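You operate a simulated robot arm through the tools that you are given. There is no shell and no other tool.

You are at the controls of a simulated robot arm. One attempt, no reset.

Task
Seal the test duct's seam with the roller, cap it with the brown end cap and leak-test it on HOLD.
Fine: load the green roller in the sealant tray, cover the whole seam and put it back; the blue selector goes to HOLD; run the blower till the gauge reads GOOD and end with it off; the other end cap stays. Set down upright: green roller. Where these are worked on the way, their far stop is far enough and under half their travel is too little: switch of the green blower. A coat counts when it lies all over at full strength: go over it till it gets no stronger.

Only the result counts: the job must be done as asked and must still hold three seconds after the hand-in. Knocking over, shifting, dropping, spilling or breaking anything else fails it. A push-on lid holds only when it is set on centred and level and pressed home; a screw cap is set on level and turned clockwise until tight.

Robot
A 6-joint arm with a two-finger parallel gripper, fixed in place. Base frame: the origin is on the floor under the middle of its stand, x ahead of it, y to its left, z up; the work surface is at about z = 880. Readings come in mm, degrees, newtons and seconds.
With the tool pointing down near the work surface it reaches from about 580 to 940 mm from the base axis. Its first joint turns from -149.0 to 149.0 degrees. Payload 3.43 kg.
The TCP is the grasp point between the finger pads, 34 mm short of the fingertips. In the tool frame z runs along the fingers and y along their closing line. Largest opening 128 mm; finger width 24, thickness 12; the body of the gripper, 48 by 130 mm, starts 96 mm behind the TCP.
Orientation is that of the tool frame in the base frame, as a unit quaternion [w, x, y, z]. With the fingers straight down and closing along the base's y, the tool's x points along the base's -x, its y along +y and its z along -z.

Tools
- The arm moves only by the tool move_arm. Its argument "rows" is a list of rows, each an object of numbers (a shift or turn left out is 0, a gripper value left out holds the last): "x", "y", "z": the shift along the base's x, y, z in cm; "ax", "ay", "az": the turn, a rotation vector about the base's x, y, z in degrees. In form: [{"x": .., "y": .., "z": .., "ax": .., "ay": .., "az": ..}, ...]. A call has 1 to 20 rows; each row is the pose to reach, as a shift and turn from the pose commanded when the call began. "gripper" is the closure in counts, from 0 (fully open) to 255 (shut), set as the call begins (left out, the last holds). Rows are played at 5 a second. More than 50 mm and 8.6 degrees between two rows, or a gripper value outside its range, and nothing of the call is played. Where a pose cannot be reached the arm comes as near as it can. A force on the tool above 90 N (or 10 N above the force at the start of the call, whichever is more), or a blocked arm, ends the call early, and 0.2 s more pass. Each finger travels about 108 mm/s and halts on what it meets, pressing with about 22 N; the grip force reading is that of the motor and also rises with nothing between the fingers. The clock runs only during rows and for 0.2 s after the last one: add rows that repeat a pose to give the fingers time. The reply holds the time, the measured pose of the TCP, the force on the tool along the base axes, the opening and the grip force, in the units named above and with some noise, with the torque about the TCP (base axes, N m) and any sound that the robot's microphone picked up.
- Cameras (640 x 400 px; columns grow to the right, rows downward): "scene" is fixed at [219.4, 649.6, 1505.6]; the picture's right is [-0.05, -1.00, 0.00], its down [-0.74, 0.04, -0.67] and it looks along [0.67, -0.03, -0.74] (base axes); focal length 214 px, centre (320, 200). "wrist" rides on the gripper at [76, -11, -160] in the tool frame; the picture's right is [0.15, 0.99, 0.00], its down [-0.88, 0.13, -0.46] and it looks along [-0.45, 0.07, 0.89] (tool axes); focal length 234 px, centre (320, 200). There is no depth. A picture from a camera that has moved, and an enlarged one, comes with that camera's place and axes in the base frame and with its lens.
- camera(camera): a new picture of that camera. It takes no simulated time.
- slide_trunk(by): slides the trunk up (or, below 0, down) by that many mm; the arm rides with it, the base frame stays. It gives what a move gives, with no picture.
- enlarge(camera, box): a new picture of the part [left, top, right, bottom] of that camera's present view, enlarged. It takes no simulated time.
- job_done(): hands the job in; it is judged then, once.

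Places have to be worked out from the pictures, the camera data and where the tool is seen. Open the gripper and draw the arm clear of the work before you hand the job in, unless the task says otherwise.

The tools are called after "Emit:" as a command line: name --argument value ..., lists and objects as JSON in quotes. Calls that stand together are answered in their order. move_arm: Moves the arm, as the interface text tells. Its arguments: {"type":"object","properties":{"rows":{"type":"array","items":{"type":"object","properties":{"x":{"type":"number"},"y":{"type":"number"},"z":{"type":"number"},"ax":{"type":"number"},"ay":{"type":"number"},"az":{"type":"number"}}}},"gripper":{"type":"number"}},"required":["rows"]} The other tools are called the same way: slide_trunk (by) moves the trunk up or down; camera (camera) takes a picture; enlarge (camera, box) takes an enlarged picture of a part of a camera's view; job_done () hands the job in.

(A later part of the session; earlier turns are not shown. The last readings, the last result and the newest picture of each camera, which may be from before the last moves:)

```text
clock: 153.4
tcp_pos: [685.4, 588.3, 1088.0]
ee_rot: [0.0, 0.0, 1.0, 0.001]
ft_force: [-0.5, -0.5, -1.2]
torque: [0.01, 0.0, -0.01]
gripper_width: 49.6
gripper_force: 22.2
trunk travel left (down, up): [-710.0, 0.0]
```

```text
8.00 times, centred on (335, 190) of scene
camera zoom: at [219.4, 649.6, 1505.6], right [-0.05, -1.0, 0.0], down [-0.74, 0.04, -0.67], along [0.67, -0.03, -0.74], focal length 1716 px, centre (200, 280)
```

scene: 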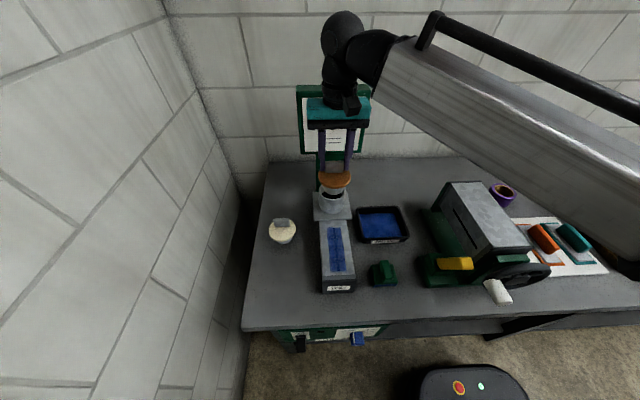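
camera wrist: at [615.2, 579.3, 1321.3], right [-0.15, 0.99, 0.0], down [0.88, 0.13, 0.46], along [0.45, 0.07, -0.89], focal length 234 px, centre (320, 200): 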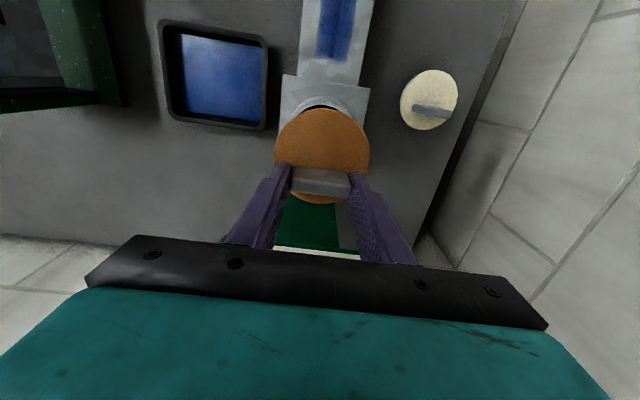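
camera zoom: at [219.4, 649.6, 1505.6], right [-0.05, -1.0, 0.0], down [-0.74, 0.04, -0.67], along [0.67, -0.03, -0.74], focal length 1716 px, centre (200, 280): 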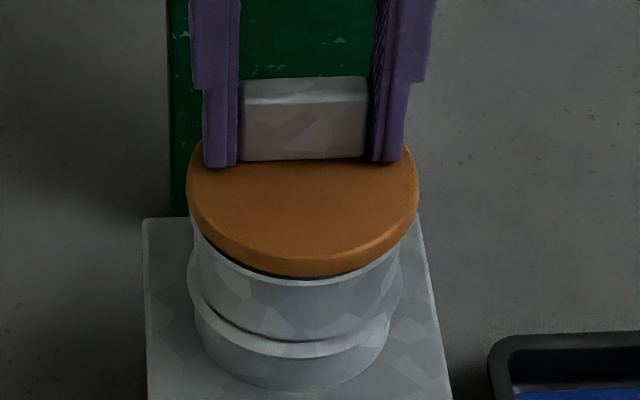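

It is already lower than where it was blocked before, still without force. Continuing.

Emit:
move_arm --rows '[{"z": -0.15}, {"z": -0.3}, {"z": -0.3}]'

Emit:
move_arm --rows '[{"z": -0.15}, {"z": -0.3}, {"z": -0.3}]'

Emit:
enlarge --camera "scene" --box '[310, 165, 360, 215]'

```text
clock: 154.2
tcp_pos: [684.8, 589.7, 1087.5]
ee_rot: [0.002, 0.0, 1.0, 0.001]
ft_force: [1.5, 0.9, 3.7]
torque: [-0.09, -0.03, 0.05]
gripper_width: 49.5
gripper_force: 22.5
trunk travel left (down, up): [-710.0, 0.0]
```

```text
clock: 155.0
tcp_pos: [684.5, 588.7, 1086.7]
ee_rot: [0.002, 0.0, 1.0, 0.003]
ft_force: [5.9, 4.3, 26.3]
torque: [-0.1, 0.18, -0.02]
gripper_width: 49.6
gripper_force: 21.9
trunk travel left (down, up): [-710.0, 0.0]
```

```text
8.00 times, centred on (335, 190) of scene
camera zoom: at [219.4, 649.6, 1505.6], right [-0.05, -1.0, 0.0], down [-0.74, 0.04, -0.67], along [0.67, -0.03, -0.74], focal length 1716 px, centre (200, 280)
```

zoom: 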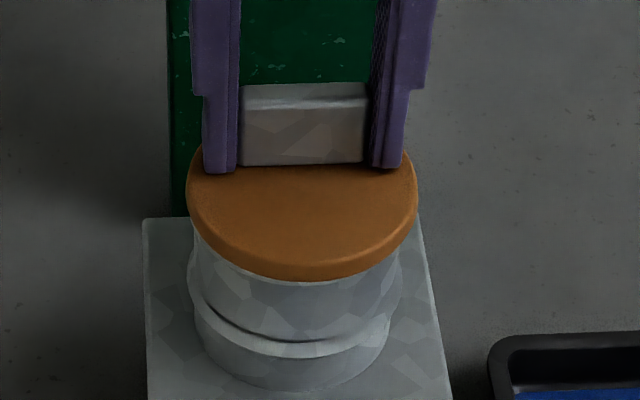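

Now the disc sits on the rim all round. I press firmly.

Emit:
move_arm --rows '[{"z": -0.15}, {"z": -0.3}, {"z": -0.45}, {"z": -0.6}, {"z": -0.6}]'

Emit:
enlarge --camera "scene" --box '[310, 165, 360, 215]'

```text
clock: 156.2
tcp_pos: [682.1, 588.4, 1087.2]
ee_rot: [0.005, 0.0, 1.0, 0.004]
ft_force: [13.7, 8.8, 58.5]
torque: [-0.03, 0.23, 0.01]
gripper_width: 49.6
gripper_force: 21.3
trunk travel left (down, up): [-710.0, 0.0]
```

```text
8.00 times, centred on (335, 190) of scene
camera zoom: at [219.4, 649.6, 1505.6], right [-0.05, -1.0, 0.0], down [-0.74, 0.04, -0.67], along [0.67, -0.03, -0.74], focal length 1716 px, centre (200, 280)
```

zoom: 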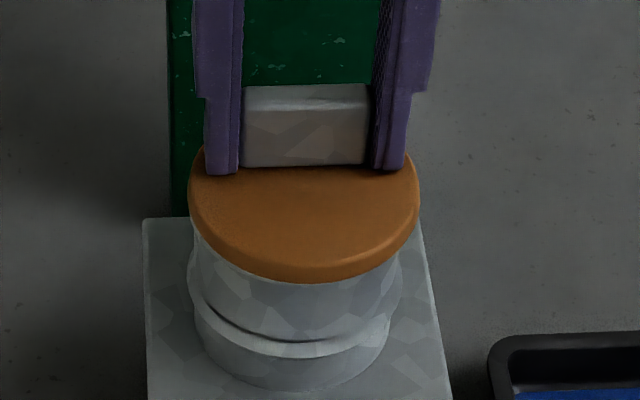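

Emit:
enlarge --camera "scene" --box '[318, 184, 350, 208]'

Emit:
enlarge --camera "wrist" --box '[270, 90, 380, 160]'

```text
16.00 times, centred on (334, 196) of scene
camera zoom: at [219.4, 649.6, 1505.6], right [-0.05, -1.0, 0.0], down [-0.74, 0.04, -0.67], along [0.67, -0.03, -0.74], focal length 3432 px, centre (96, 264)
```

zoom: 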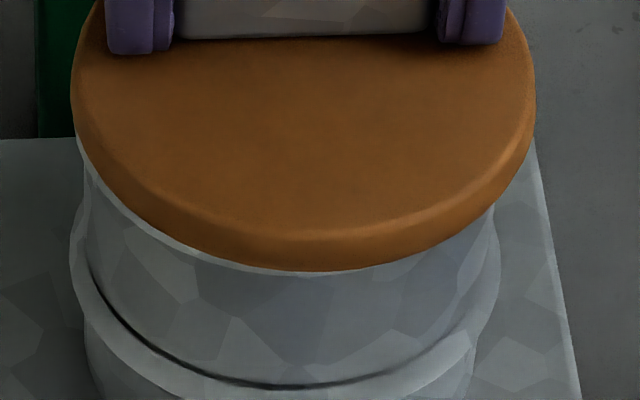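

```text
5.71 times, centred on (325, 125) of wrist
camera zoom: at [607.2, 575.5, 1245.7], right [-0.15, 0.99, 0.01], down [0.88, 0.13, 0.47], along [0.46, 0.07, -0.88], focal length 1338 px, centre (291, 629)
```

zoom: 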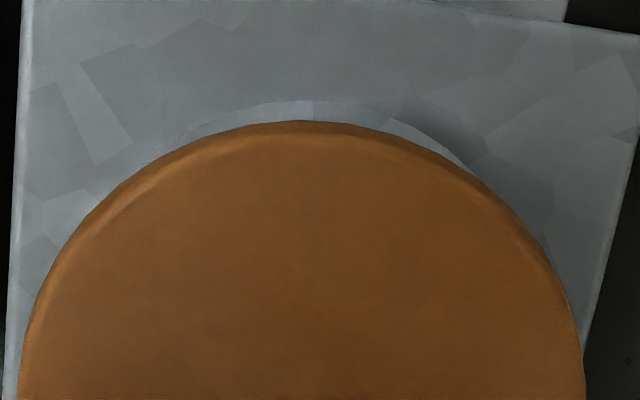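

Under load the arm drags the cap about 3 mm −x / 1.5 mm −y. I back the pressure off so it returns to the centred pose, then press again with a matching +x/+y compensation.

Emit:
move_arm --rows '[{"z": 0.3}, {"z": 0.6}, {"z": 0.8}, {"z": 0.8}]'

Emit:
enlarge --camera "scene" --box '[318, 184, 350, 208]'

```text
clock: 157.2
tcp_pos: [684.8, 589.6, 1085.4]
ee_rot: [0.002, 0.0, 1.0, 0.001]
ft_force: [8.2, 2.9, 26.4]
torque: [0.02, -0.7, 0.07]
gripper_width: 49.5
gripper_force: 22.0
trunk travel left (down, up): [-710.0, 0.0]
```

```text
16.00 times, centred on (334, 196) of scene
camera zoom: at [219.4, 649.6, 1505.6], right [-0.05, -1.0, 0.0], down [-0.74, 0.04, -0.67], along [0.67, -0.03, -0.74], focal length 3432 px, centre (96, 264)
```

zoom: 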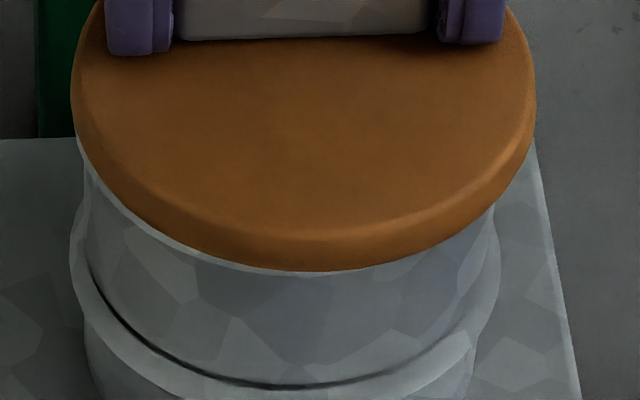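

Emit:
move_arm --rows '[{"z": 0.15}, {"z": 0.3}, {"z": 0.4}, {"z": 0.4}]'

Emit:
enlarge --camera "scene" --box '[318, 184, 350, 208]'

```text
clock: 158.2
tcp_pos: [684.7, 590.6, 1088.3]
ee_rot: [0.0, 0.0, 1.0, 0.0]
ft_force: [-0.2, 0.1, -1.9]
torque: [-0.03, -0.01, 0.02]
gripper_width: 49.6
gripper_force: 21.9
trunk travel left (down, up): [-710.0, 0.0]
```

```text
16.00 times, centred on (334, 196) of scene
camera zoom: at [219.4, 649.6, 1505.6], right [-0.05, -1.0, 0.0], down [-0.74, 0.04, -0.67], along [0.67, -0.03, -0.74], focal length 3432 px, centre (96, 264)
```

zoom: 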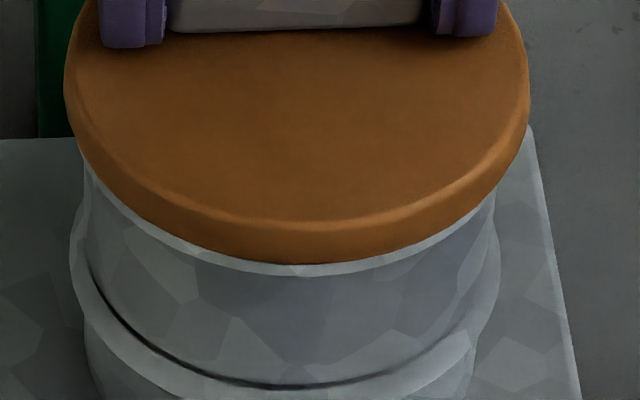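

Unloaded, the cap is aligned with the collar again. I press once more with lateral compensation and watch its position.

Emit:
move_arm --rows '[{"z": -0.2, "x": 0.02, "y": 0.02}, {"z": -0.4, "x": 0.06, "y": 0.06}, {"z": -0.6, "x": 0.12, "y": 0.1}, {"z": -0.8, "x": 0.2, "y": 0.13}, {"z": -0.9, "x": 0.25, "y": 0.14}, {"z": -0.9, "x": 0.25, "y": 0.14}]'

Emit:
enlarge --camera "scene" --box '[318, 184, 350, 208]'

Emit:
enlarge --camera "wrist" --box '[270, 90, 380, 160]'

```text
clock: 159.6
tcp_pos: [685.6, 589.2, 1088.1]
ee_rot: [0.003, 0.0, 1.0, 0.003]
ft_force: [-1.6, 4.4, 46.9]
torque: [-0.59, 0.75, -0.05]
gripper_width: 49.7
gripper_force: 22.2
trunk travel left (down, up): [-710.0, 0.0]
```

```text
16.00 times, centred on (334, 196) of scene
camera zoom: at [219.4, 649.6, 1505.6], right [-0.05, -1.0, 0.0], down [-0.74, 0.04, -0.67], along [0.67, -0.03, -0.74], focal length 3432 px, centre (96, 264)
```

zoom: 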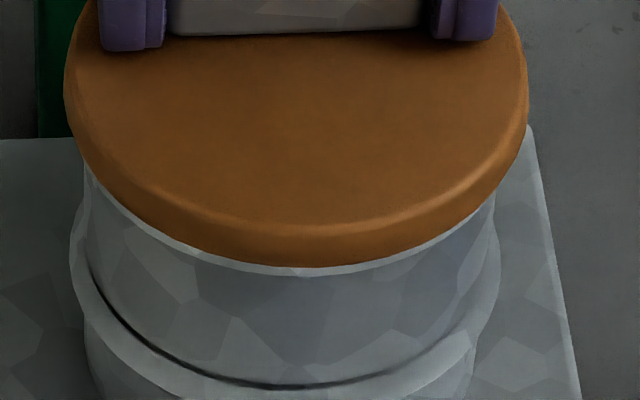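

```text
5.71 times, centred on (325, 125) of wrist
camera zoom: at [608.9, 577.2, 1246.1], right [-0.15, 0.99, 0.01], down [0.88, 0.13, 0.46], along [0.46, 0.07, -0.89], focal length 1338 px, centre (291, 629)
```

zoom: 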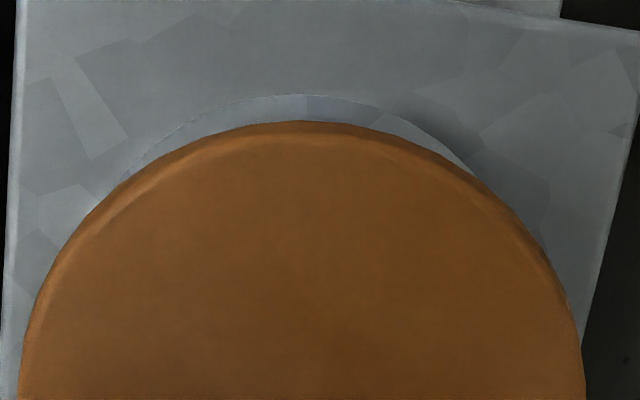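

Laterally the cap is well placed now. I unload to zero force at the centred pose so that opening the fingers won't drag it.

Emit:
move_arm --rows '[{"z": 0.2, "x": -0.06, "y": -0.03}, {"z": 0.4, "x": -0.12, "y": -0.07}, {"z": 0.55, "x": -0.2, "y": -0.1}, {"z": 0.65, "x": -0.25, "y": -0.14}, {"z": 0.65, "x": -0.25, "y": -0.14}]'

```text
clock: 160.8
tcp_pos: [684.5, 587.9, 1086.6]
ee_rot: [0.002, 0.0, 1.0, 0.0]
ft_force: [5.8, 4.2, 16.5]
torque: [0.18, -0.56, 0.11]
gripper_width: 49.4
gripper_force: 21.9
trunk travel left (down, up): [-710.0, 0.0]
```

Emit:
move_arm --rows '[{"z": 0.1}, {"z": 0.15}, {"z": 0.15}]'

Emit:
enlarge --camera "scene" --box '[318, 184, 350, 208]'

```text
clock: 161.6
tcp_pos: [684.4, 590.1, 1087.9]
ee_rot: [-0.001, 0.0, 1.0, 0.0]
ft_force: [0.1, 0.2, 2.0]
torque: [-0.1, -0.07, -0.01]
gripper_width: 49.6
gripper_force: 21.9
trunk travel left (down, up): [-710.0, 0.0]
```

```text
16.00 times, centred on (334, 196) of scene
camera zoom: at [219.4, 649.6, 1505.6], right [-0.05, -1.0, 0.0], down [-0.74, 0.04, -0.67], along [0.67, -0.03, -0.74], focal length 3432 px, centre (96, 264)
```

zoom: 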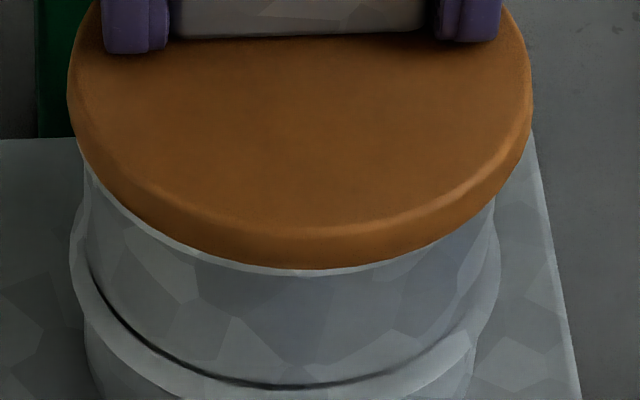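

Nearly no load. I open the fingers and rise to look at how the cap sits.

Emit:
move_arm --rows '[{}, {}, {}]' --gripper 110

Emit:
move_arm --rows '[{"z": 1}, {"z": 3}, {"z": 6}, {"z": 6}]'

Emit:
enlarge --camera "scene" --box '[310, 165, 360, 215]'

Emit:
enlarge --camera "wrist" --box '[230, 60, 410, 260]'

```text
clock: 162.4
tcp_pos: [684.9, 590.1, 1087.9]
ee_rot: [0.001, -0.001, 1.0, 0.001]
ft_force: [-0.1, -0.3, -0.4]
torque: [0.0, 0.0, 0.01]
gripper_width: 72.6
gripper_force: 0.3
trunk travel left (down, up): [-710.0, 0.0]
```

```text
clock: 163.4
tcp_pos: [687.1, 589.1, 1147.5]
ee_rot: [0.001, 0.0, 1.0, 0.002]
ft_force: [-0.3, 0.6, -0.1]
torque: [0.0, -0.03, -0.03]
gripper_width: 72.8
gripper_force: 0.0
trunk travel left (down, up): [-710.0, 0.0]
```

```text
8.00 times, centred on (335, 190) of scene
camera zoom: at [219.4, 649.6, 1505.6], right [-0.05, -1.0, 0.0], down [-0.74, 0.04, -0.67], along [0.67, -0.03, -0.74], focal length 1716 px, centre (200, 280)
```

zoom: 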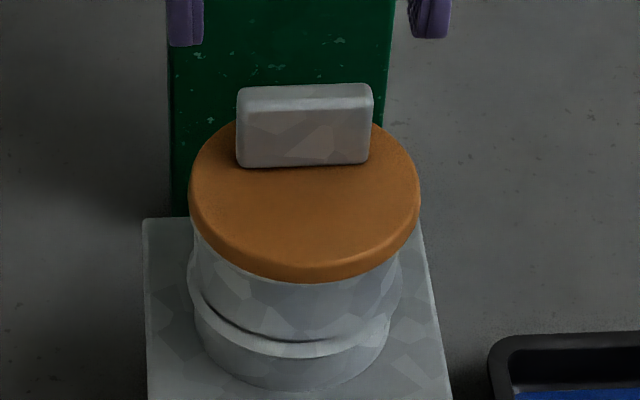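

```text
2.00 times, centred on (320, 160) of wrist
camera zoom: at [611.2, 578.1, 1307.5], right [-0.15, 0.99, 0.0], down [0.88, 0.13, 0.46], along [0.45, 0.07, -0.89], focal length 468 px, centre (320, 280)
```

zoom: 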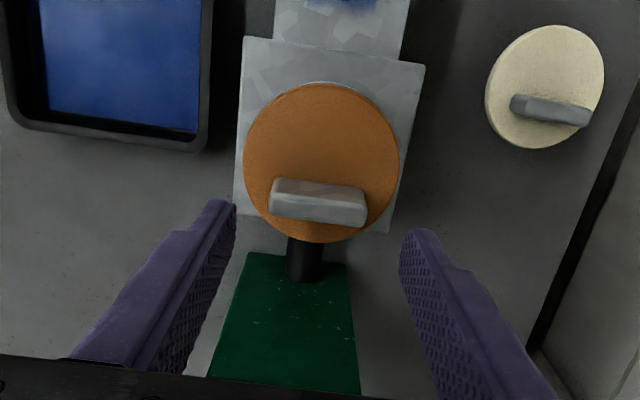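

Emit:
enlarge --camera "scene" --box '[318, 178, 350, 208]'

Emit:
enlarge --camera "wrist" --box '[275, 90, 375, 170]'

```text
13.33 times, centred on (334, 193) of scene
camera zoom: at [219.4, 649.6, 1505.6], right [-0.05, -1.0, 0.0], down [-0.74, 0.04, -0.67], along [0.67, -0.03, -0.74], focal length 2860 px, centre (133, 293)
```

zoom: 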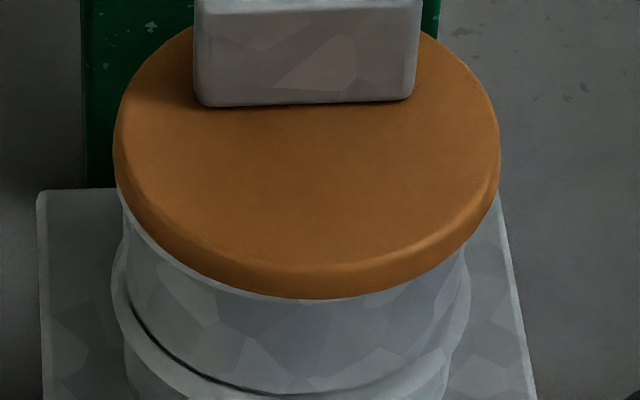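

```text
5.00 times, centred on (325, 130) of wrist
camera zoom: at [611.2, 578.1, 1307.5], right [-0.15, 0.99, 0.0], down [0.88, 0.13, 0.46], along [0.45, 0.07, -0.89], focal length 1171 px, centre (295, 550)
```

zoom: 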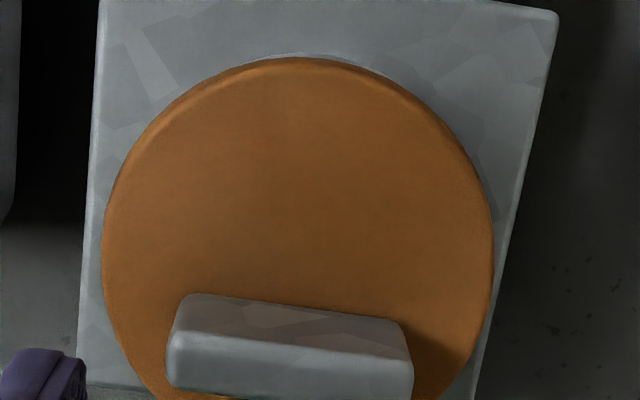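

The cap is on, but from above I cannot tell whether the disc touches the rim. I back off and tilt the wrist camera for a low side view of the collar.

Emit:
move_arm --rows '[{"x": -2, "z": 3}, {"x": -6, "z": 4}, {"x": -10, "z": 4}, {"x": -12.5, "z": 4}]' --gripper 0

Emit:
move_arm --rows '[{"ay": -7.5, "z": -1}, {"ay": -15, "z": -2}, {"ay": -22.5, "z": -4}, {"ay": -30, "z": -6}, {"ay": -37.5, "z": -8}, {"ay": -45, "z": -10}, {"ay": -53, "z": -12}, {"ay": -53, "z": -12}]'

Emit:
camera --camera "wrist"

Emit:
camera --camera "scene"

```text
clock: 164.4
tcp_pos: [559.5, 589.5, 1188.9]
ee_rot: [0.001, 0.0, 1.0, 0.001]
ft_force: [0.8, 0.2, -0.4]
torque: [0.01, 0.01, 0.0]
gripper_width: 127.8
gripper_force: 0.1
trunk travel left (down, up): [-710.0, 0.0]
```

```text
clock: 166.2
tcp_pos: [558.5, 590.3, 1068.8]
ee_rot: [0.448, -0.001, 0.894, 0.002]
ft_force: [0.0, 0.8, 0.5]
torque: [0.0, -0.01, 0.01]
gripper_width: 127.8
gripper_force: 0.1
trunk travel left (down, up): [-710.0, 0.0]
```

```text
taken
camera wrist: at [387.1, 578.8, 1103.9], right [-0.09, 0.99, -0.12], down [0.16, 0.13, 0.98], along [0.98, 0.07, -0.17], focal length 234 px, centre (320, 200)
```

wrist: 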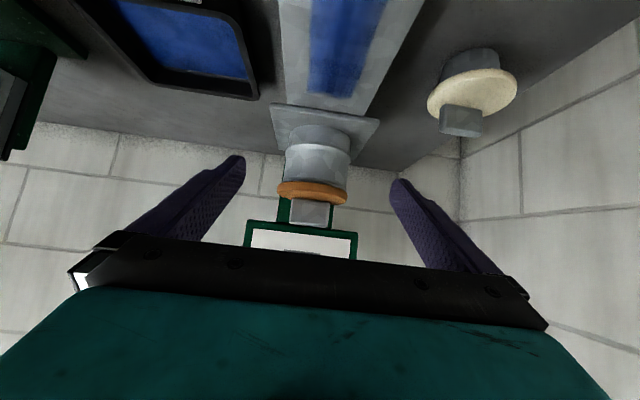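

```text
taken
```

scene: 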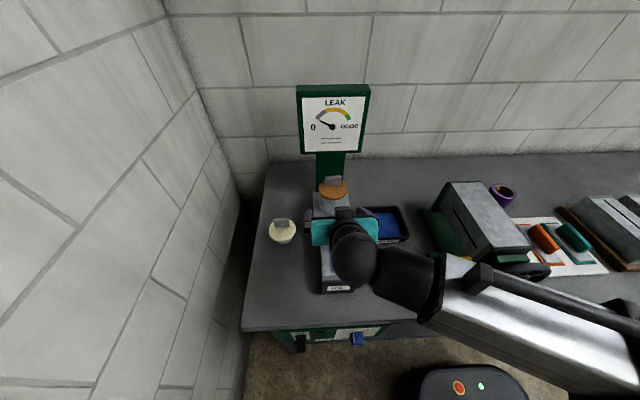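

Emit:
enlarge --camera "wrist" --box '[265, 95, 385, 235]'

Emit:
enlarge --camera "wrist" --box '[270, 160, 360, 220]'

```text
2.86 times, centred on (325, 165) of wrist
camera zoom: at [387.1, 578.8, 1103.9], right [-0.09, 0.99, -0.12], down [0.16, 0.13, 0.98], along [0.98, 0.07, -0.17], focal length 669 px, centre (306, 300)
```

zoom: 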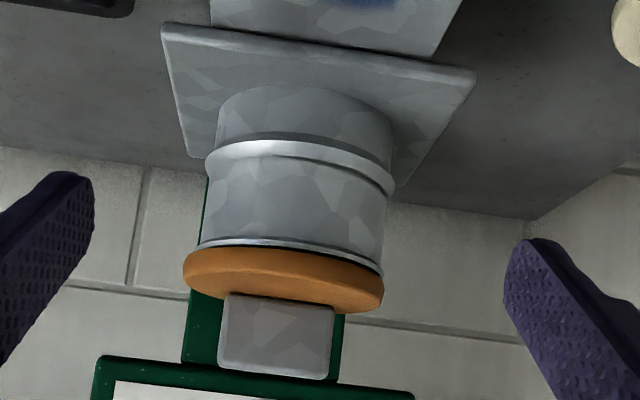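

```text
6.67 times, centred on (315, 190) of wrist
camera zoom: at [387.1, 578.8, 1103.9], right [-0.09, 0.99, -0.12], down [0.16, 0.13, 0.98], along [0.98, 0.07, -0.17], focal length 1561 px, centre (353, 267)
```

zoom: 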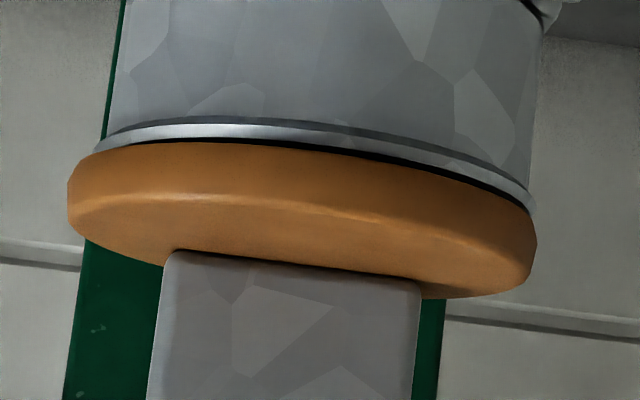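

The side view shows the disc resting on the rim (at most ~1 mm gap at +y) but about 2 mm too far −y. To judge the x offset I take a second side view looking along +y.

Emit:
move_arm --rows '[{"z": 4}, {"z": 8}, {"z": 12}, {"z": 12, "az": 8, "y": -1}, {"z": 12, "az": 16, "y": -2, "x": 1}, {"z": 12, "az": 24, "y": -3, "x": 2}, {"z": 12, "az": 32, "y": -4, "x": 3}, {"z": 12, "az": 40, "y": -5, "x": 4}, {"z": 12, "az": 48, "y": -6, "x": 5}, {"z": 12, "az": 56, "y": -7, "x": 6}, {"z": 12, "az": 64, "y": -7.5, "x": 7}, {"z": 12, "az": 72, "y": -8, "x": 8}, {"z": 12, "az": 80, "y": -8, "x": 9}, {"z": 12, "az": 86, "y": -8, "x": 10}, {"z": 12, "az": 90, "y": -8, "x": 11.7}, {"z": 12, "az": 90, "y": -8, "x": 11.7}]'

Emit:
camera --camera "scene"

Emit:
camera --camera "wrist"

```text
clock: 169.6
tcp_pos: [676.0, 508.5, 1188.9]
ee_rot: [-0.314, 0.634, -0.632, -0.317]
ft_force: [-0.2, -0.1, -0.4]
torque: [0.03, -0.01, 0.01]
gripper_width: 128.0
gripper_force: 0.3
trunk travel left (down, up): [-710.0, 0.0]
```

```text
taken
```

scene: 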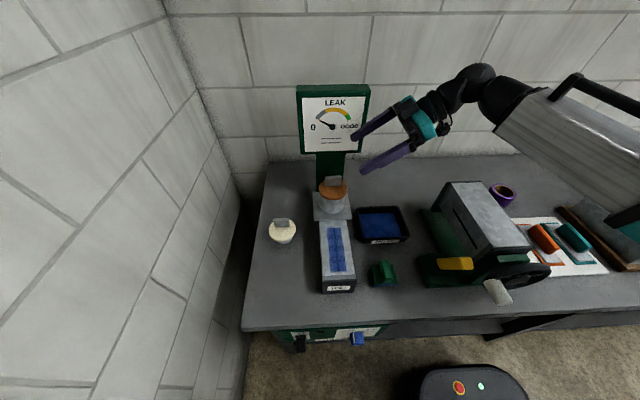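

```text
taken
camera wrist: at [688.7, 335.4, 1224.7], right [-0.99, -0.09, -0.12], down [-0.13, 0.16, 0.98], along [-0.07, 0.98, -0.17], focal length 234 px, centre (320, 200)
```

wrist: 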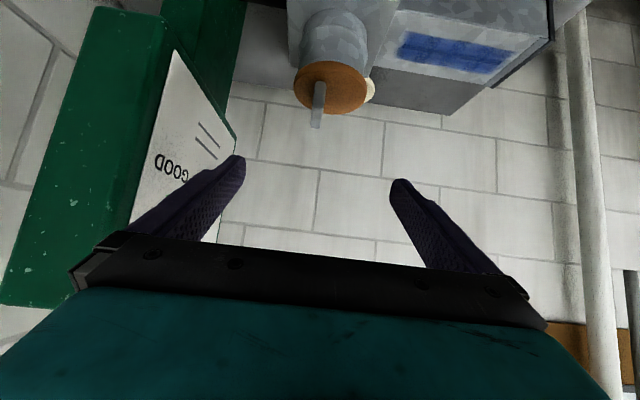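

The finger is close to the gauge board, so I stay here and just enlarge the view of the cap along +y.

Emit:
enlarge --camera "wrist" --box '[270, 0, 400, 130]'

Emit:
enlarge --camera "wrist" --box '[285, 50, 380, 120]'

```text
3.08 times, centred on (335, 65) of wrist
camera zoom: at [688.7, 335.4, 1224.7], right [-0.99, -0.09, -0.12], down [-0.13, 0.16, 0.98], along [-0.07, 0.98, -0.17], focal length 720 px, centre (274, 615)
```

zoom: 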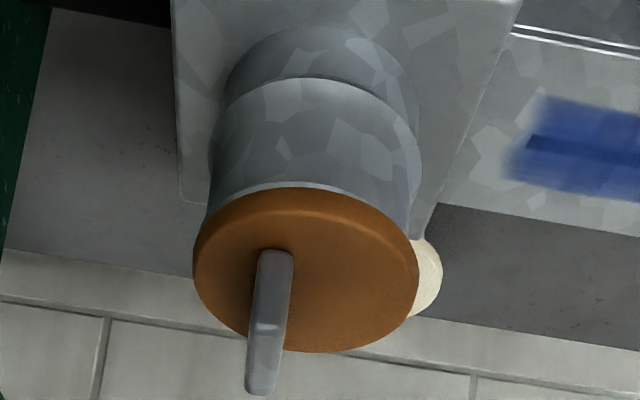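

```text
5.71 times, centred on (332, 85) of wrist
camera zoom: at [688.7, 335.4, 1224.7], right [-0.99, -0.09, -0.12], down [-0.13, 0.16, 0.98], along [-0.07, 0.98, -0.17], focal length 1338 px, centre (249, 857)
```

zoom: 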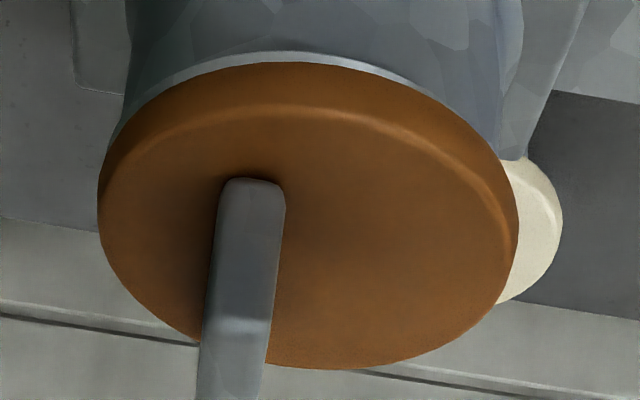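

Both side views show the cap centred within about 1 mm and resting on the rim, with only a slight gap on the +y side. I return to the vertical pose to press it home symmetrically with both fingertips at the disc's sides.

Emit:
move_arm --rows '[{"az": -4, "x": -1.7}, {"az": -10, "x": -2.7}, {"az": -18, "x": -3.7}, {"az": -26, "x": -4.7, "y": 0.5}, {"az": -34, "x": -5.7, "y": 1}, {"az": -42, "x": -6.7, "y": 2}, {"az": -50, "x": -7.7, "y": 3}, {"az": -58, "x": -8.7, "y": 4}, {"az": -66, "x": -9.7, "y": 5}, {"az": -74, "x": -10.7, "y": 6}, {"az": -82, "x": -11.7, "y": 7}, {"az": -90, "x": -11.7, "y": 8}, {"az": -90, "x": -11.7, "y": 8}]'

Emit:
move_arm --rows '[{"ay": 7.5}, {"ay": 15}, {"ay": 22.5}, {"ay": 30}, {"ay": 37.5}, {"ay": 45}, {"ay": 53}, {"ay": 53}]' --gripper 137

```text
clock: 172.4
tcp_pos: [560.0, 589.4, 1189.6]
ee_rot: [0.448, 0.001, 0.894, 0.0]
ft_force: [-0.3, 0.3, 0.5]
torque: [0.0, -0.02, -0.01]
gripper_width: 128.0
gripper_force: 0.1
trunk travel left (down, up): [-710.0, 0.0]
```

```text
clock: 174.2
tcp_pos: [559.5, 589.9, 1188.8]
ee_rot: [0.0, 0.001, 1.0, 0.001]
ft_force: [-0.2, 0.0, -0.4]
torque: [-0.02, 0.0, 0.02]
gripper_width: 59.1
gripper_force: 0.1
trunk travel left (down, up): [-710.0, 0.0]
```

Emit:
move_arm --rows '[{"x": 4}, {"x": 8}, {"x": 11.1}, {"x": 11.1, "z": -3}, {"x": 11.1, "z": -6}, {"x": 11.1, "z": -7.5}, {"x": 11.1, "z": -7.5}]'

Emit:
enlarge --camera "wrist" --box '[230, 60, 410, 260]'

Emit:
enlarge --camera "scene" --box '[310, 165, 360, 215]'

```text
clock: 175.8
tcp_pos: [671.1, 590.1, 1113.2]
ee_rot: [0.001, 0.0, 1.0, 0.001]
ft_force: [0.3, 0.5, 0.2]
torque: [-0.01, -0.03, 0.01]
gripper_width: 59.3
gripper_force: 0.1
trunk travel left (down, up): [-710.0, 0.0]
```

```text
2.00 times, centred on (320, 160) of wrist
camera zoom: at [596.2, 577.9, 1271.7], right [-0.15, 0.99, 0.0], down [0.88, 0.13, 0.46], along [0.45, 0.07, -0.89], focal length 468 px, centre (320, 280)
```

zoom: 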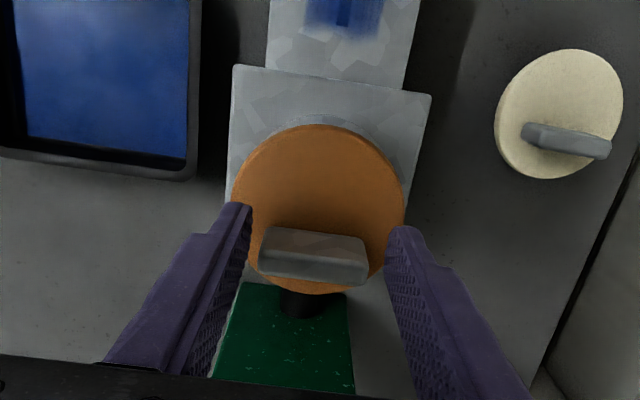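

```text
8.00 times, centred on (335, 190) of scene
camera zoom: at [219.4, 649.6, 1505.6], right [-0.05, -1.0, 0.0], down [-0.74, 0.04, -0.67], along [0.67, -0.03, -0.74], focal length 1716 px, centre (200, 280)
```

zoom: 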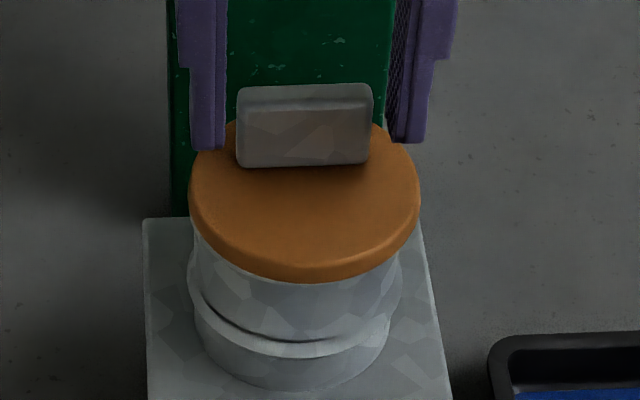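

Emit:
move_arm --rows '[{"z": -0.8}, {"z": -1.6}, {"z": -2.2}, {"z": -2.2}]'

Emit:
move_arm --rows '[{"z": -0.15}, {"z": -0.3}, {"z": -0.3}]'

Emit:
enlarge --camera "scene" --box '[310, 165, 360, 215]'

```text
clock: 176.8
tcp_pos: [670.9, 588.6, 1091.1]
ee_rot: [0.0, 0.0, 1.0, 0.0]
ft_force: [-0.2, 0.8, 0.2]
torque: [0.0, -0.05, 0.0]
gripper_width: 59.2
gripper_force: 0.0
trunk travel left (down, up): [-710.0, 0.0]
```

```text
clock: 177.6
tcp_pos: [672.0, 588.4, 1087.8]
ee_rot: [0.001, 0.0, 1.0, 0.001]
ft_force: [-1.0, 0.3, -0.1]
torque: [0.01, 0.01, 0.04]
gripper_width: 59.4
gripper_force: 0.1
trunk travel left (down, up): [-710.0, 0.0]
```

```text
8.00 times, centred on (335, 190) of scene
camera zoom: at [219.4, 649.6, 1505.6], right [-0.05, -1.0, 0.0], down [-0.74, 0.04, -0.67], along [0.67, -0.03, -0.74], focal length 1716 px, centre (200, 280)
```

zoom: 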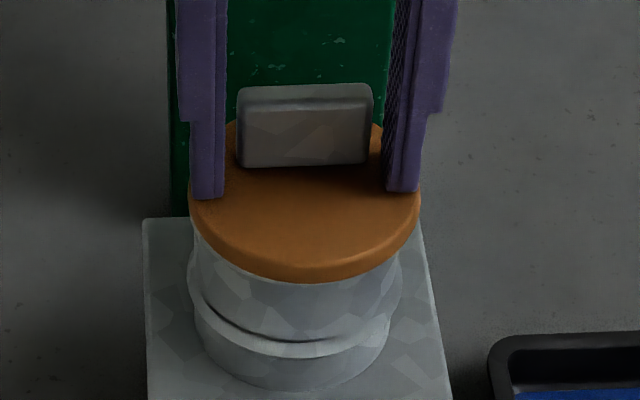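

Fingertips are at both sides over the disc. I go on down to contact and then press with lateral compensation.

Emit:
move_arm --rows '[{"z": -0.15}, {"z": -0.3}, {"z": -0.3}]'

Emit:
move_arm --rows '[{"z": -0.2, "x": 0.03, "y": 0.03}, {"z": -0.4, "x": 0.08, "y": 0.06}, {"z": -0.6, "x": 0.14, "y": 0.1}, {"z": -0.6, "x": 0.14, "y": 0.1}]'

Emit:
enlarge --camera "scene" --box '[310, 165, 360, 215]'

```text
clock: 178.4
tcp_pos: [670.2, 589.2, 1086.8]
ee_rot: [0.002, -0.001, 1.0, 0.001]
ft_force: [5.5, 2.4, 16.4]
torque: [-0.07, -0.14, 0.0]
gripper_width: 59.3
gripper_force: 0.2
trunk travel left (down, up): [-710.0, 0.0]
```

```text
clock: 179.4
tcp_pos: [671.4, 588.9, 1086.9]
ee_rot: [0.004, 0.0, 1.0, 0.004]
ft_force: [6.4, 6.0, 53.9]
torque: [-0.42, -0.13, 0.08]
gripper_width: 59.3
gripper_force: 0.1
trunk travel left (down, up): [-710.0, 0.0]
```

```text
8.00 times, centred on (335, 190) of scene
camera zoom: at [219.4, 649.6, 1505.6], right [-0.05, -1.0, 0.0], down [-0.74, 0.04, -0.67], along [0.67, -0.03, -0.74], focal length 1716 px, centre (200, 280)
```

zoom: 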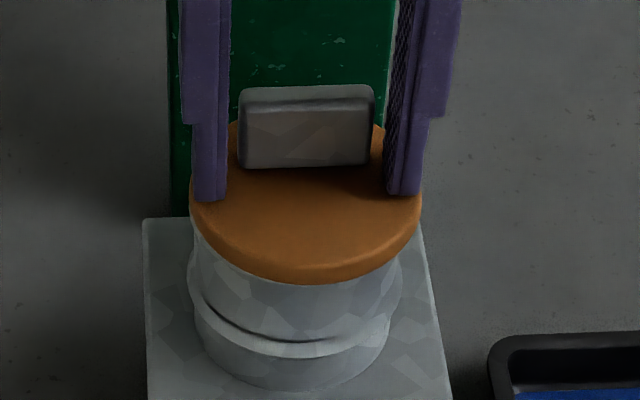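

54 N and the cap stays put. I press up to about 75 N.

Emit:
move_arm --rows '[{"z": -0.15, "x": 0.06, "y": 0.06}, {"z": -0.3, "x": 0.13, "y": 0.12}, {"z": -0.38, "x": 0.18, "y": 0.16}, {"z": -0.38, "x": 0.18, "y": 0.16}]'

Emit:
enlarge --camera "scene" --box '[318, 178, 350, 208]'

```text
clock: 180.4
tcp_pos: [670.7, 588.9, 1086.6]
ee_rot: [0.005, 0.0, 1.0, 0.005]
ft_force: [-0.6, -3.4, 66.0]
torque: [-1.09, 0.21, -0.04]
gripper_width: 59.4
gripper_force: 0.2
trunk travel left (down, up): [-710.0, 0.0]
```

```text
13.33 times, centred on (334, 193) of scene
camera zoom: at [219.4, 649.6, 1505.6], right [-0.05, -1.0, 0.0], down [-0.74, 0.04, -0.67], along [0.67, -0.03, -0.74], focal length 2860 px, centre (133, 293)
```

zoom: 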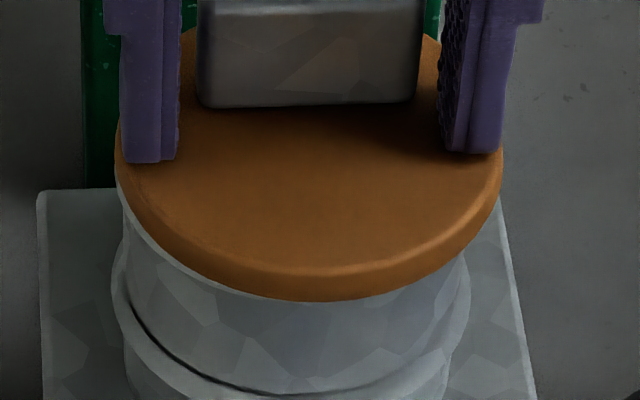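

Pressing nudged the cap a bit further −y (about 2 mm off). I lift off, re-grip the bar with the hand centred on the wanted y so closing the fingers pushes the cap back to centre, then press while holding it.

Emit:
move_arm --rows '[{"z": 0.4, "x": -0.1, "y": -0.1}, {"z": 0.9, "x": -0.25, "y": -0.2}, {"z": 2.5, "x": -0.3, "y": -0.2}, {"z": 4.7, "x": -0.3, "y": -0.2}, {"z": 4.7, "x": 0.5, "y": -0.1}, {"z": 4.7, "x": 1.07, "y": -0.1}, {"z": 4.7, "x": 1.07, "y": -0.1}]'

Emit:
move_arm --rows '[{"z": -1}, {"z": -2}, {"z": -3}, {"z": -3}]'

Emit:
enlarge --camera "scene" --box '[310, 165, 360, 215]'

Emit:
enlarge --camera "wrist" --box '[230, 60, 410, 260]'

```text
clock: 182.0
tcp_pos: [685.6, 590.0, 1121.9]
ee_rot: [0.001, 0.0, 1.0, 0.001]
ft_force: [-0.1, 0.4, 0.7]
torque: [0.02, 0.01, 0.02]
gripper_width: 59.1
gripper_force: 0.0
trunk travel left (down, up): [-710.0, 0.0]
```

```text
clock: 183.0
tcp_pos: [685.0, 590.7, 1092.4]
ee_rot: [0.001, 0.0, 1.0, 0.001]
ft_force: [0.4, 0.3, -0.4]
torque: [0.02, 0.02, 0.04]
gripper_width: 59.4
gripper_force: 0.1
trunk travel left (down, up): [-710.0, 0.0]
```

```text
8.00 times, centred on (335, 190) of scene
camera zoom: at [219.4, 649.6, 1505.6], right [-0.05, -1.0, 0.0], down [-0.74, 0.04, -0.67], along [0.67, -0.03, -0.74], focal length 1716 px, centre (200, 280)
```

zoom: 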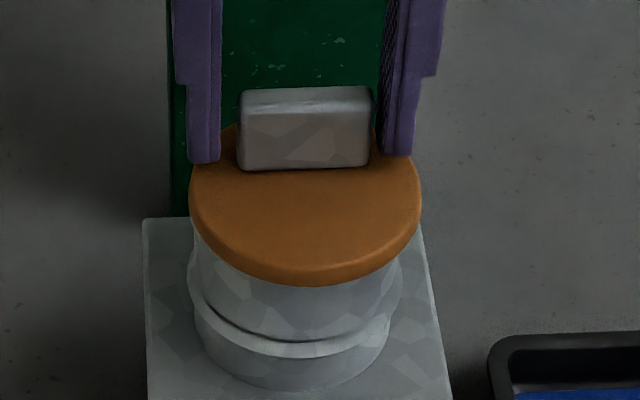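

```text
2.00 times, centred on (320, 160) of wrist
camera zoom: at [610.0, 578.7, 1251.9], right [-0.15, 0.99, 0.0], down [0.88, 0.13, 0.46], along [0.45, 0.07, -0.89], focal length 468 px, centre (320, 280)
```

zoom: 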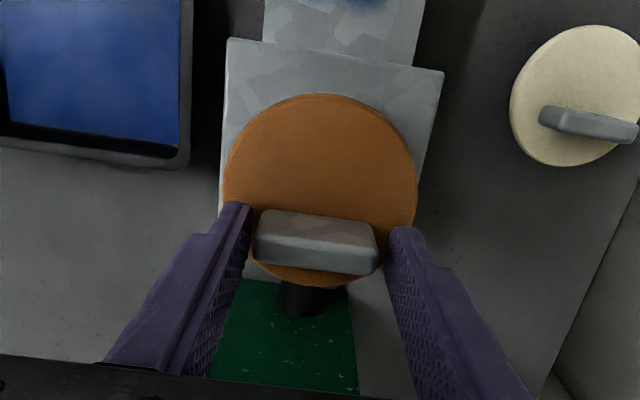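

The cap drifted slightly; it is now about 1 mm −x and 2 mm −y off. I close on the bar, which pushes it back in y.

Emit:
move_arm --rows '[{}, {}, {}, {}]' --gripper 255

Emit:
enlarge --camera "scene" --box '[310, 165, 360, 215]'

```text
clock: 184.0
tcp_pos: [685.8, 590.0, 1092.3]
ee_rot: [0.001, -0.001, 1.0, 0.001]
ft_force: [0.9, -0.3, 0.3]
torque: [0.03, -0.02, -0.01]
gripper_width: 49.5
gripper_force: 22.0
trunk travel left (down, up): [-710.0, 0.0]
```

```text
8.00 times, centred on (335, 190) of scene
camera zoom: at [219.4, 649.6, 1505.6], right [-0.05, -1.0, 0.0], down [-0.74, 0.04, -0.67], along [0.67, -0.03, -0.74], focal length 1716 px, centre (200, 280)
```

zoom: 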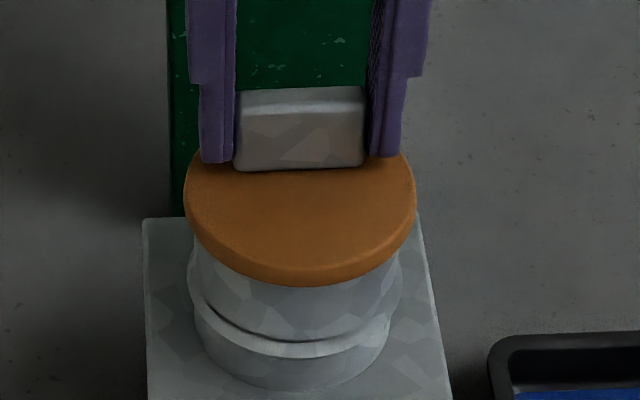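

y is now aligned. I shift +1 mm in x and press with the grip held and compensation.

Emit:
move_arm --rows '[{"x": 0.1}, {"x": 0.1, "z": -0.3}, {"x": 0.13, "y": 0.02, "z": -0.6}, {"x": 0.19, "y": 0.05, "z": -0.8}, {"x": 0.26, "y": 0.09, "z": -1.0}, {"x": 0.34, "y": 0.14, "z": -1.2}, {"x": 0.4, "y": 0.18, "z": -1.35}, {"x": 0.4, "y": 0.18, "z": -1.35}]'

Emit:
enlarge --camera "scene" --box '[310, 165, 360, 215]'

Emit:
enlarge --camera "scene" --box '[318, 184, 350, 208]'

```text
clock: 185.8
tcp_pos: [685.1, 589.8, 1086.5]
ee_rot: [0.003, 0.0, 1.0, 0.003]
ft_force: [-5.4, -6.5, 51.5]
torque: [-0.96, 0.9, 0.05]
gripper_width: 49.7
gripper_force: 22.1
trunk travel left (down, up): [-710.0, 0.0]
```

```text
8.00 times, centred on (335, 190) of scene
camera zoom: at [219.4, 649.6, 1505.6], right [-0.05, -1.0, 0.0], down [-0.74, 0.04, -0.67], along [0.67, -0.03, -0.74], focal length 1716 px, centre (200, 280)
```

zoom: 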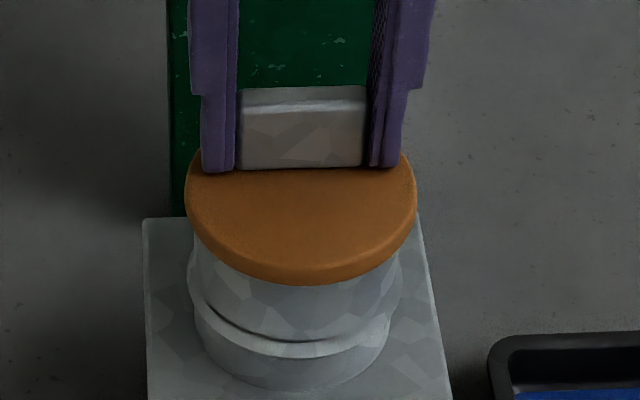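

```text
16.00 times, centred on (334, 196) of scene
camera zoom: at [219.4, 649.6, 1505.6], right [-0.05, -1.0, 0.0], down [-0.74, 0.04, -0.67], along [0.67, -0.03, -0.74], focal length 3432 px, centre (96, 264)
```

zoom: 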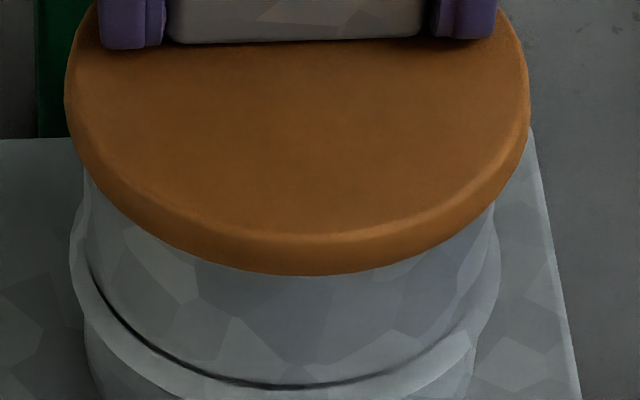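

That looks right: the disc now covers the rim evenly. One last harder push to ~65 N, then I unload gradually.

Emit:
move_arm --rows '[{"z": -0.1}, {"z": -0.2}, {"z": -0.3, "x": 0.02, "y": 0.01}, {"z": -0.3, "x": 0.02, "y": 0.01}]'

Emit:
move_arm --rows '[{"z": 0.3, "x": -0.08, "y": -0.04}, {"z": 0.6, "x": -0.16, "y": -0.09}, {"z": 0.9, "x": -0.24, "y": -0.14}, {"z": 1.05, "x": -0.31, "y": -0.18}, {"z": 1.05, "x": -0.31, "y": -0.18}]'

Emit:
enlarge --camera "scene" --box '[318, 184, 350, 208]'

```text
clock: 186.8
tcp_pos: [686.1, 589.5, 1087.8]
ee_rot: [0.005, 0.0, 1.0, 0.005]
ft_force: [-2.5, -9.2, 62.4]
torque: [-1.26, 0.93, 0.06]
gripper_width: 49.4
gripper_force: 21.7
trunk travel left (down, up): [-710.0, 0.0]
```

```text
clock: 188.0
tcp_pos: [686.2, 590.7, 1086.9]
ee_rot: [0.001, 0.0, 1.0, 0.002]
ft_force: [4.8, 0.2, 17.6]
torque: [0.0, -0.51, 0.04]
gripper_width: 49.5
gripper_force: 22.1
trunk travel left (down, up): [-710.0, 0.0]
```

```text
16.00 times, centred on (334, 196) of scene
camera zoom: at [219.4, 649.6, 1505.6], right [-0.05, -1.0, 0.0], down [-0.74, 0.04, -0.67], along [0.67, -0.03, -0.74], focal length 3432 px, centre (96, 264)
```

zoom: 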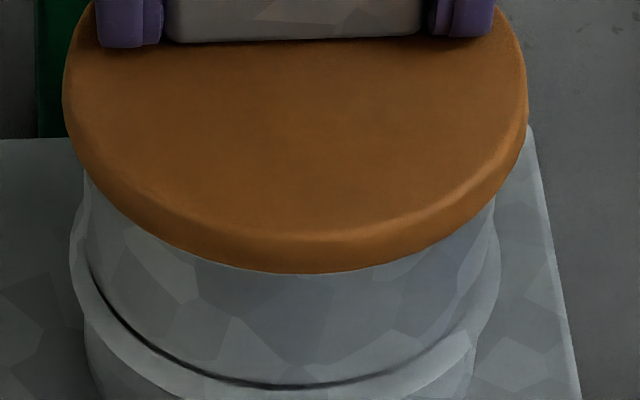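

Emit:
move_arm --rows '[{"z": 0.12}, {"z": 0.22}, {"z": 0.22}]'

```text
clock: 188.8
tcp_pos: [685.7, 591.4, 1087.3]
ee_rot: [0.0, 0.001, 1.0, 0.001]
ft_force: [-0.4, 0.6, 0.2]
torque: [0.01, -0.06, -0.02]
gripper_width: 49.4
gripper_force: 21.7
trunk travel left (down, up): [-710.0, 0.0]
```

Zero load now. I open the fingers a little, rise and look at the cap.

Emit:
move_arm --rows '[{}, {}, {}]' --gripper 125

Emit:
move_arm --rows '[{"z": 1}, {"z": 3}, {"z": 6}, {"z": 9}, {"z": 10, "x": -3}, {"z": 10, "x": -7}, {"z": 10, "x": -11}, {"z": 10, "x": -12.5}]'

Emit:
enlarge --camera "scene" --box '[318, 178, 350, 208]'

```text
clock: 189.6
tcp_pos: [685.8, 591.4, 1088.0]
ee_rot: [0.002, 0.0, 1.0, 0.001]
ft_force: [-0.1, -0.6, -0.4]
torque: [-0.01, 0.04, 0.01]
gripper_width: 65.4
gripper_force: 0.0
trunk travel left (down, up): [-710.0, 0.0]
```

```text
clock: 191.4
tcp_pos: [563.0, 592.1, 1189.9]
ee_rot: [0.0, 0.0, 1.0, 0.001]
ft_force: [0.2, -0.2, -0.4]
torque: [-0.02, 0.0, 0.0]
gripper_width: 65.4
gripper_force: 0.1
trunk travel left (down, up): [-710.0, 0.0]
```

```text
13.33 times, centred on (334, 193) of scene
camera zoom: at [219.4, 649.6, 1505.6], right [-0.05, -1.0, 0.0], down [-0.74, 0.04, -0.67], along [0.67, -0.03, -0.74], focal length 2860 px, centre (133, 293)
```

zoom: 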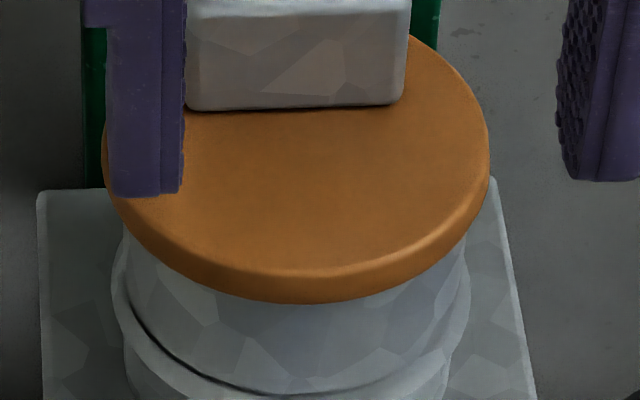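

The cap sits flush from here. I check once more with the low side view for level and gap.

Emit:
move_arm --rows '[{"ay": -7.5, "z": -1}, {"ay": -15, "z": -2}, {"ay": -22.5, "z": -4}, {"ay": -30, "z": -6}, {"ay": -37.5, "z": -8}, {"ay": -45, "z": -10}, {"ay": -53, "z": -12}, {"ay": -53, "z": -12}]' --gripper 0

Emit:
enlarge --camera "wrist" --box '[265, 155, 365, 225]'

Emit:
enlarge --camera "scene" --box '[318, 178, 350, 208]'

```text
clock: 193.2
tcp_pos: [561.1, 591.6, 1068.3]
ee_rot: [0.448, -0.001, 0.894, 0.002]
ft_force: [-0.8, 0.3, -0.3]
torque: [0.0, 0.03, -0.03]
gripper_width: 128.0
gripper_force: 0.2
trunk travel left (down, up): [-710.0, 0.0]
```

```text
5.71 times, centred on (315, 190) of wrist
camera zoom: at [388.1, 579.6, 1104.0], right [-0.09, 0.99, -0.12], down [0.16, 0.13, 0.98], along [0.98, 0.07, -0.17], focal length 1338 px, centre (349, 257)
```

zoom: 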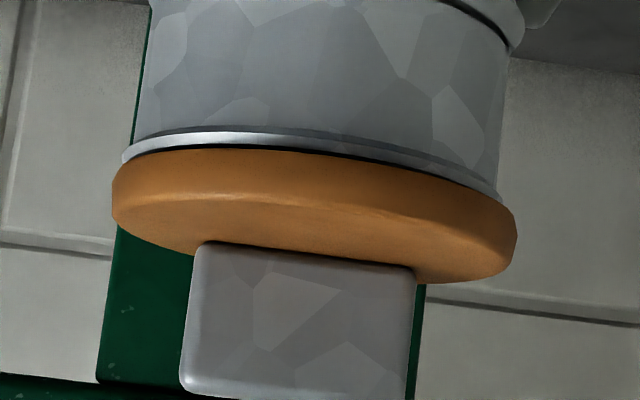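

```text
13.33 times, centred on (334, 193) of scene
camera zoom: at [219.4, 649.6, 1505.6], right [-0.05, -1.0, 0.0], down [-0.74, 0.04, -0.67], along [0.67, -0.03, -0.74], focal length 2860 px, centre (133, 293)
```

zoom: 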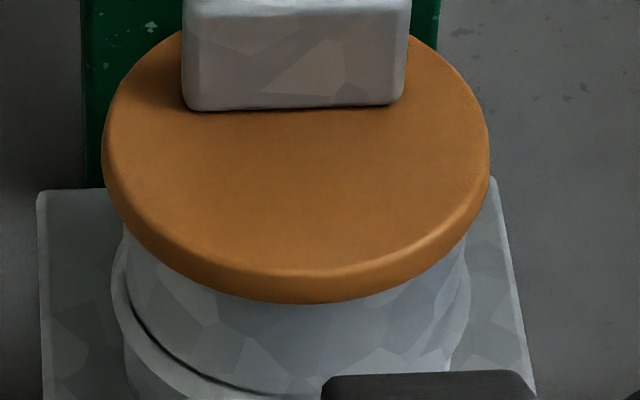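

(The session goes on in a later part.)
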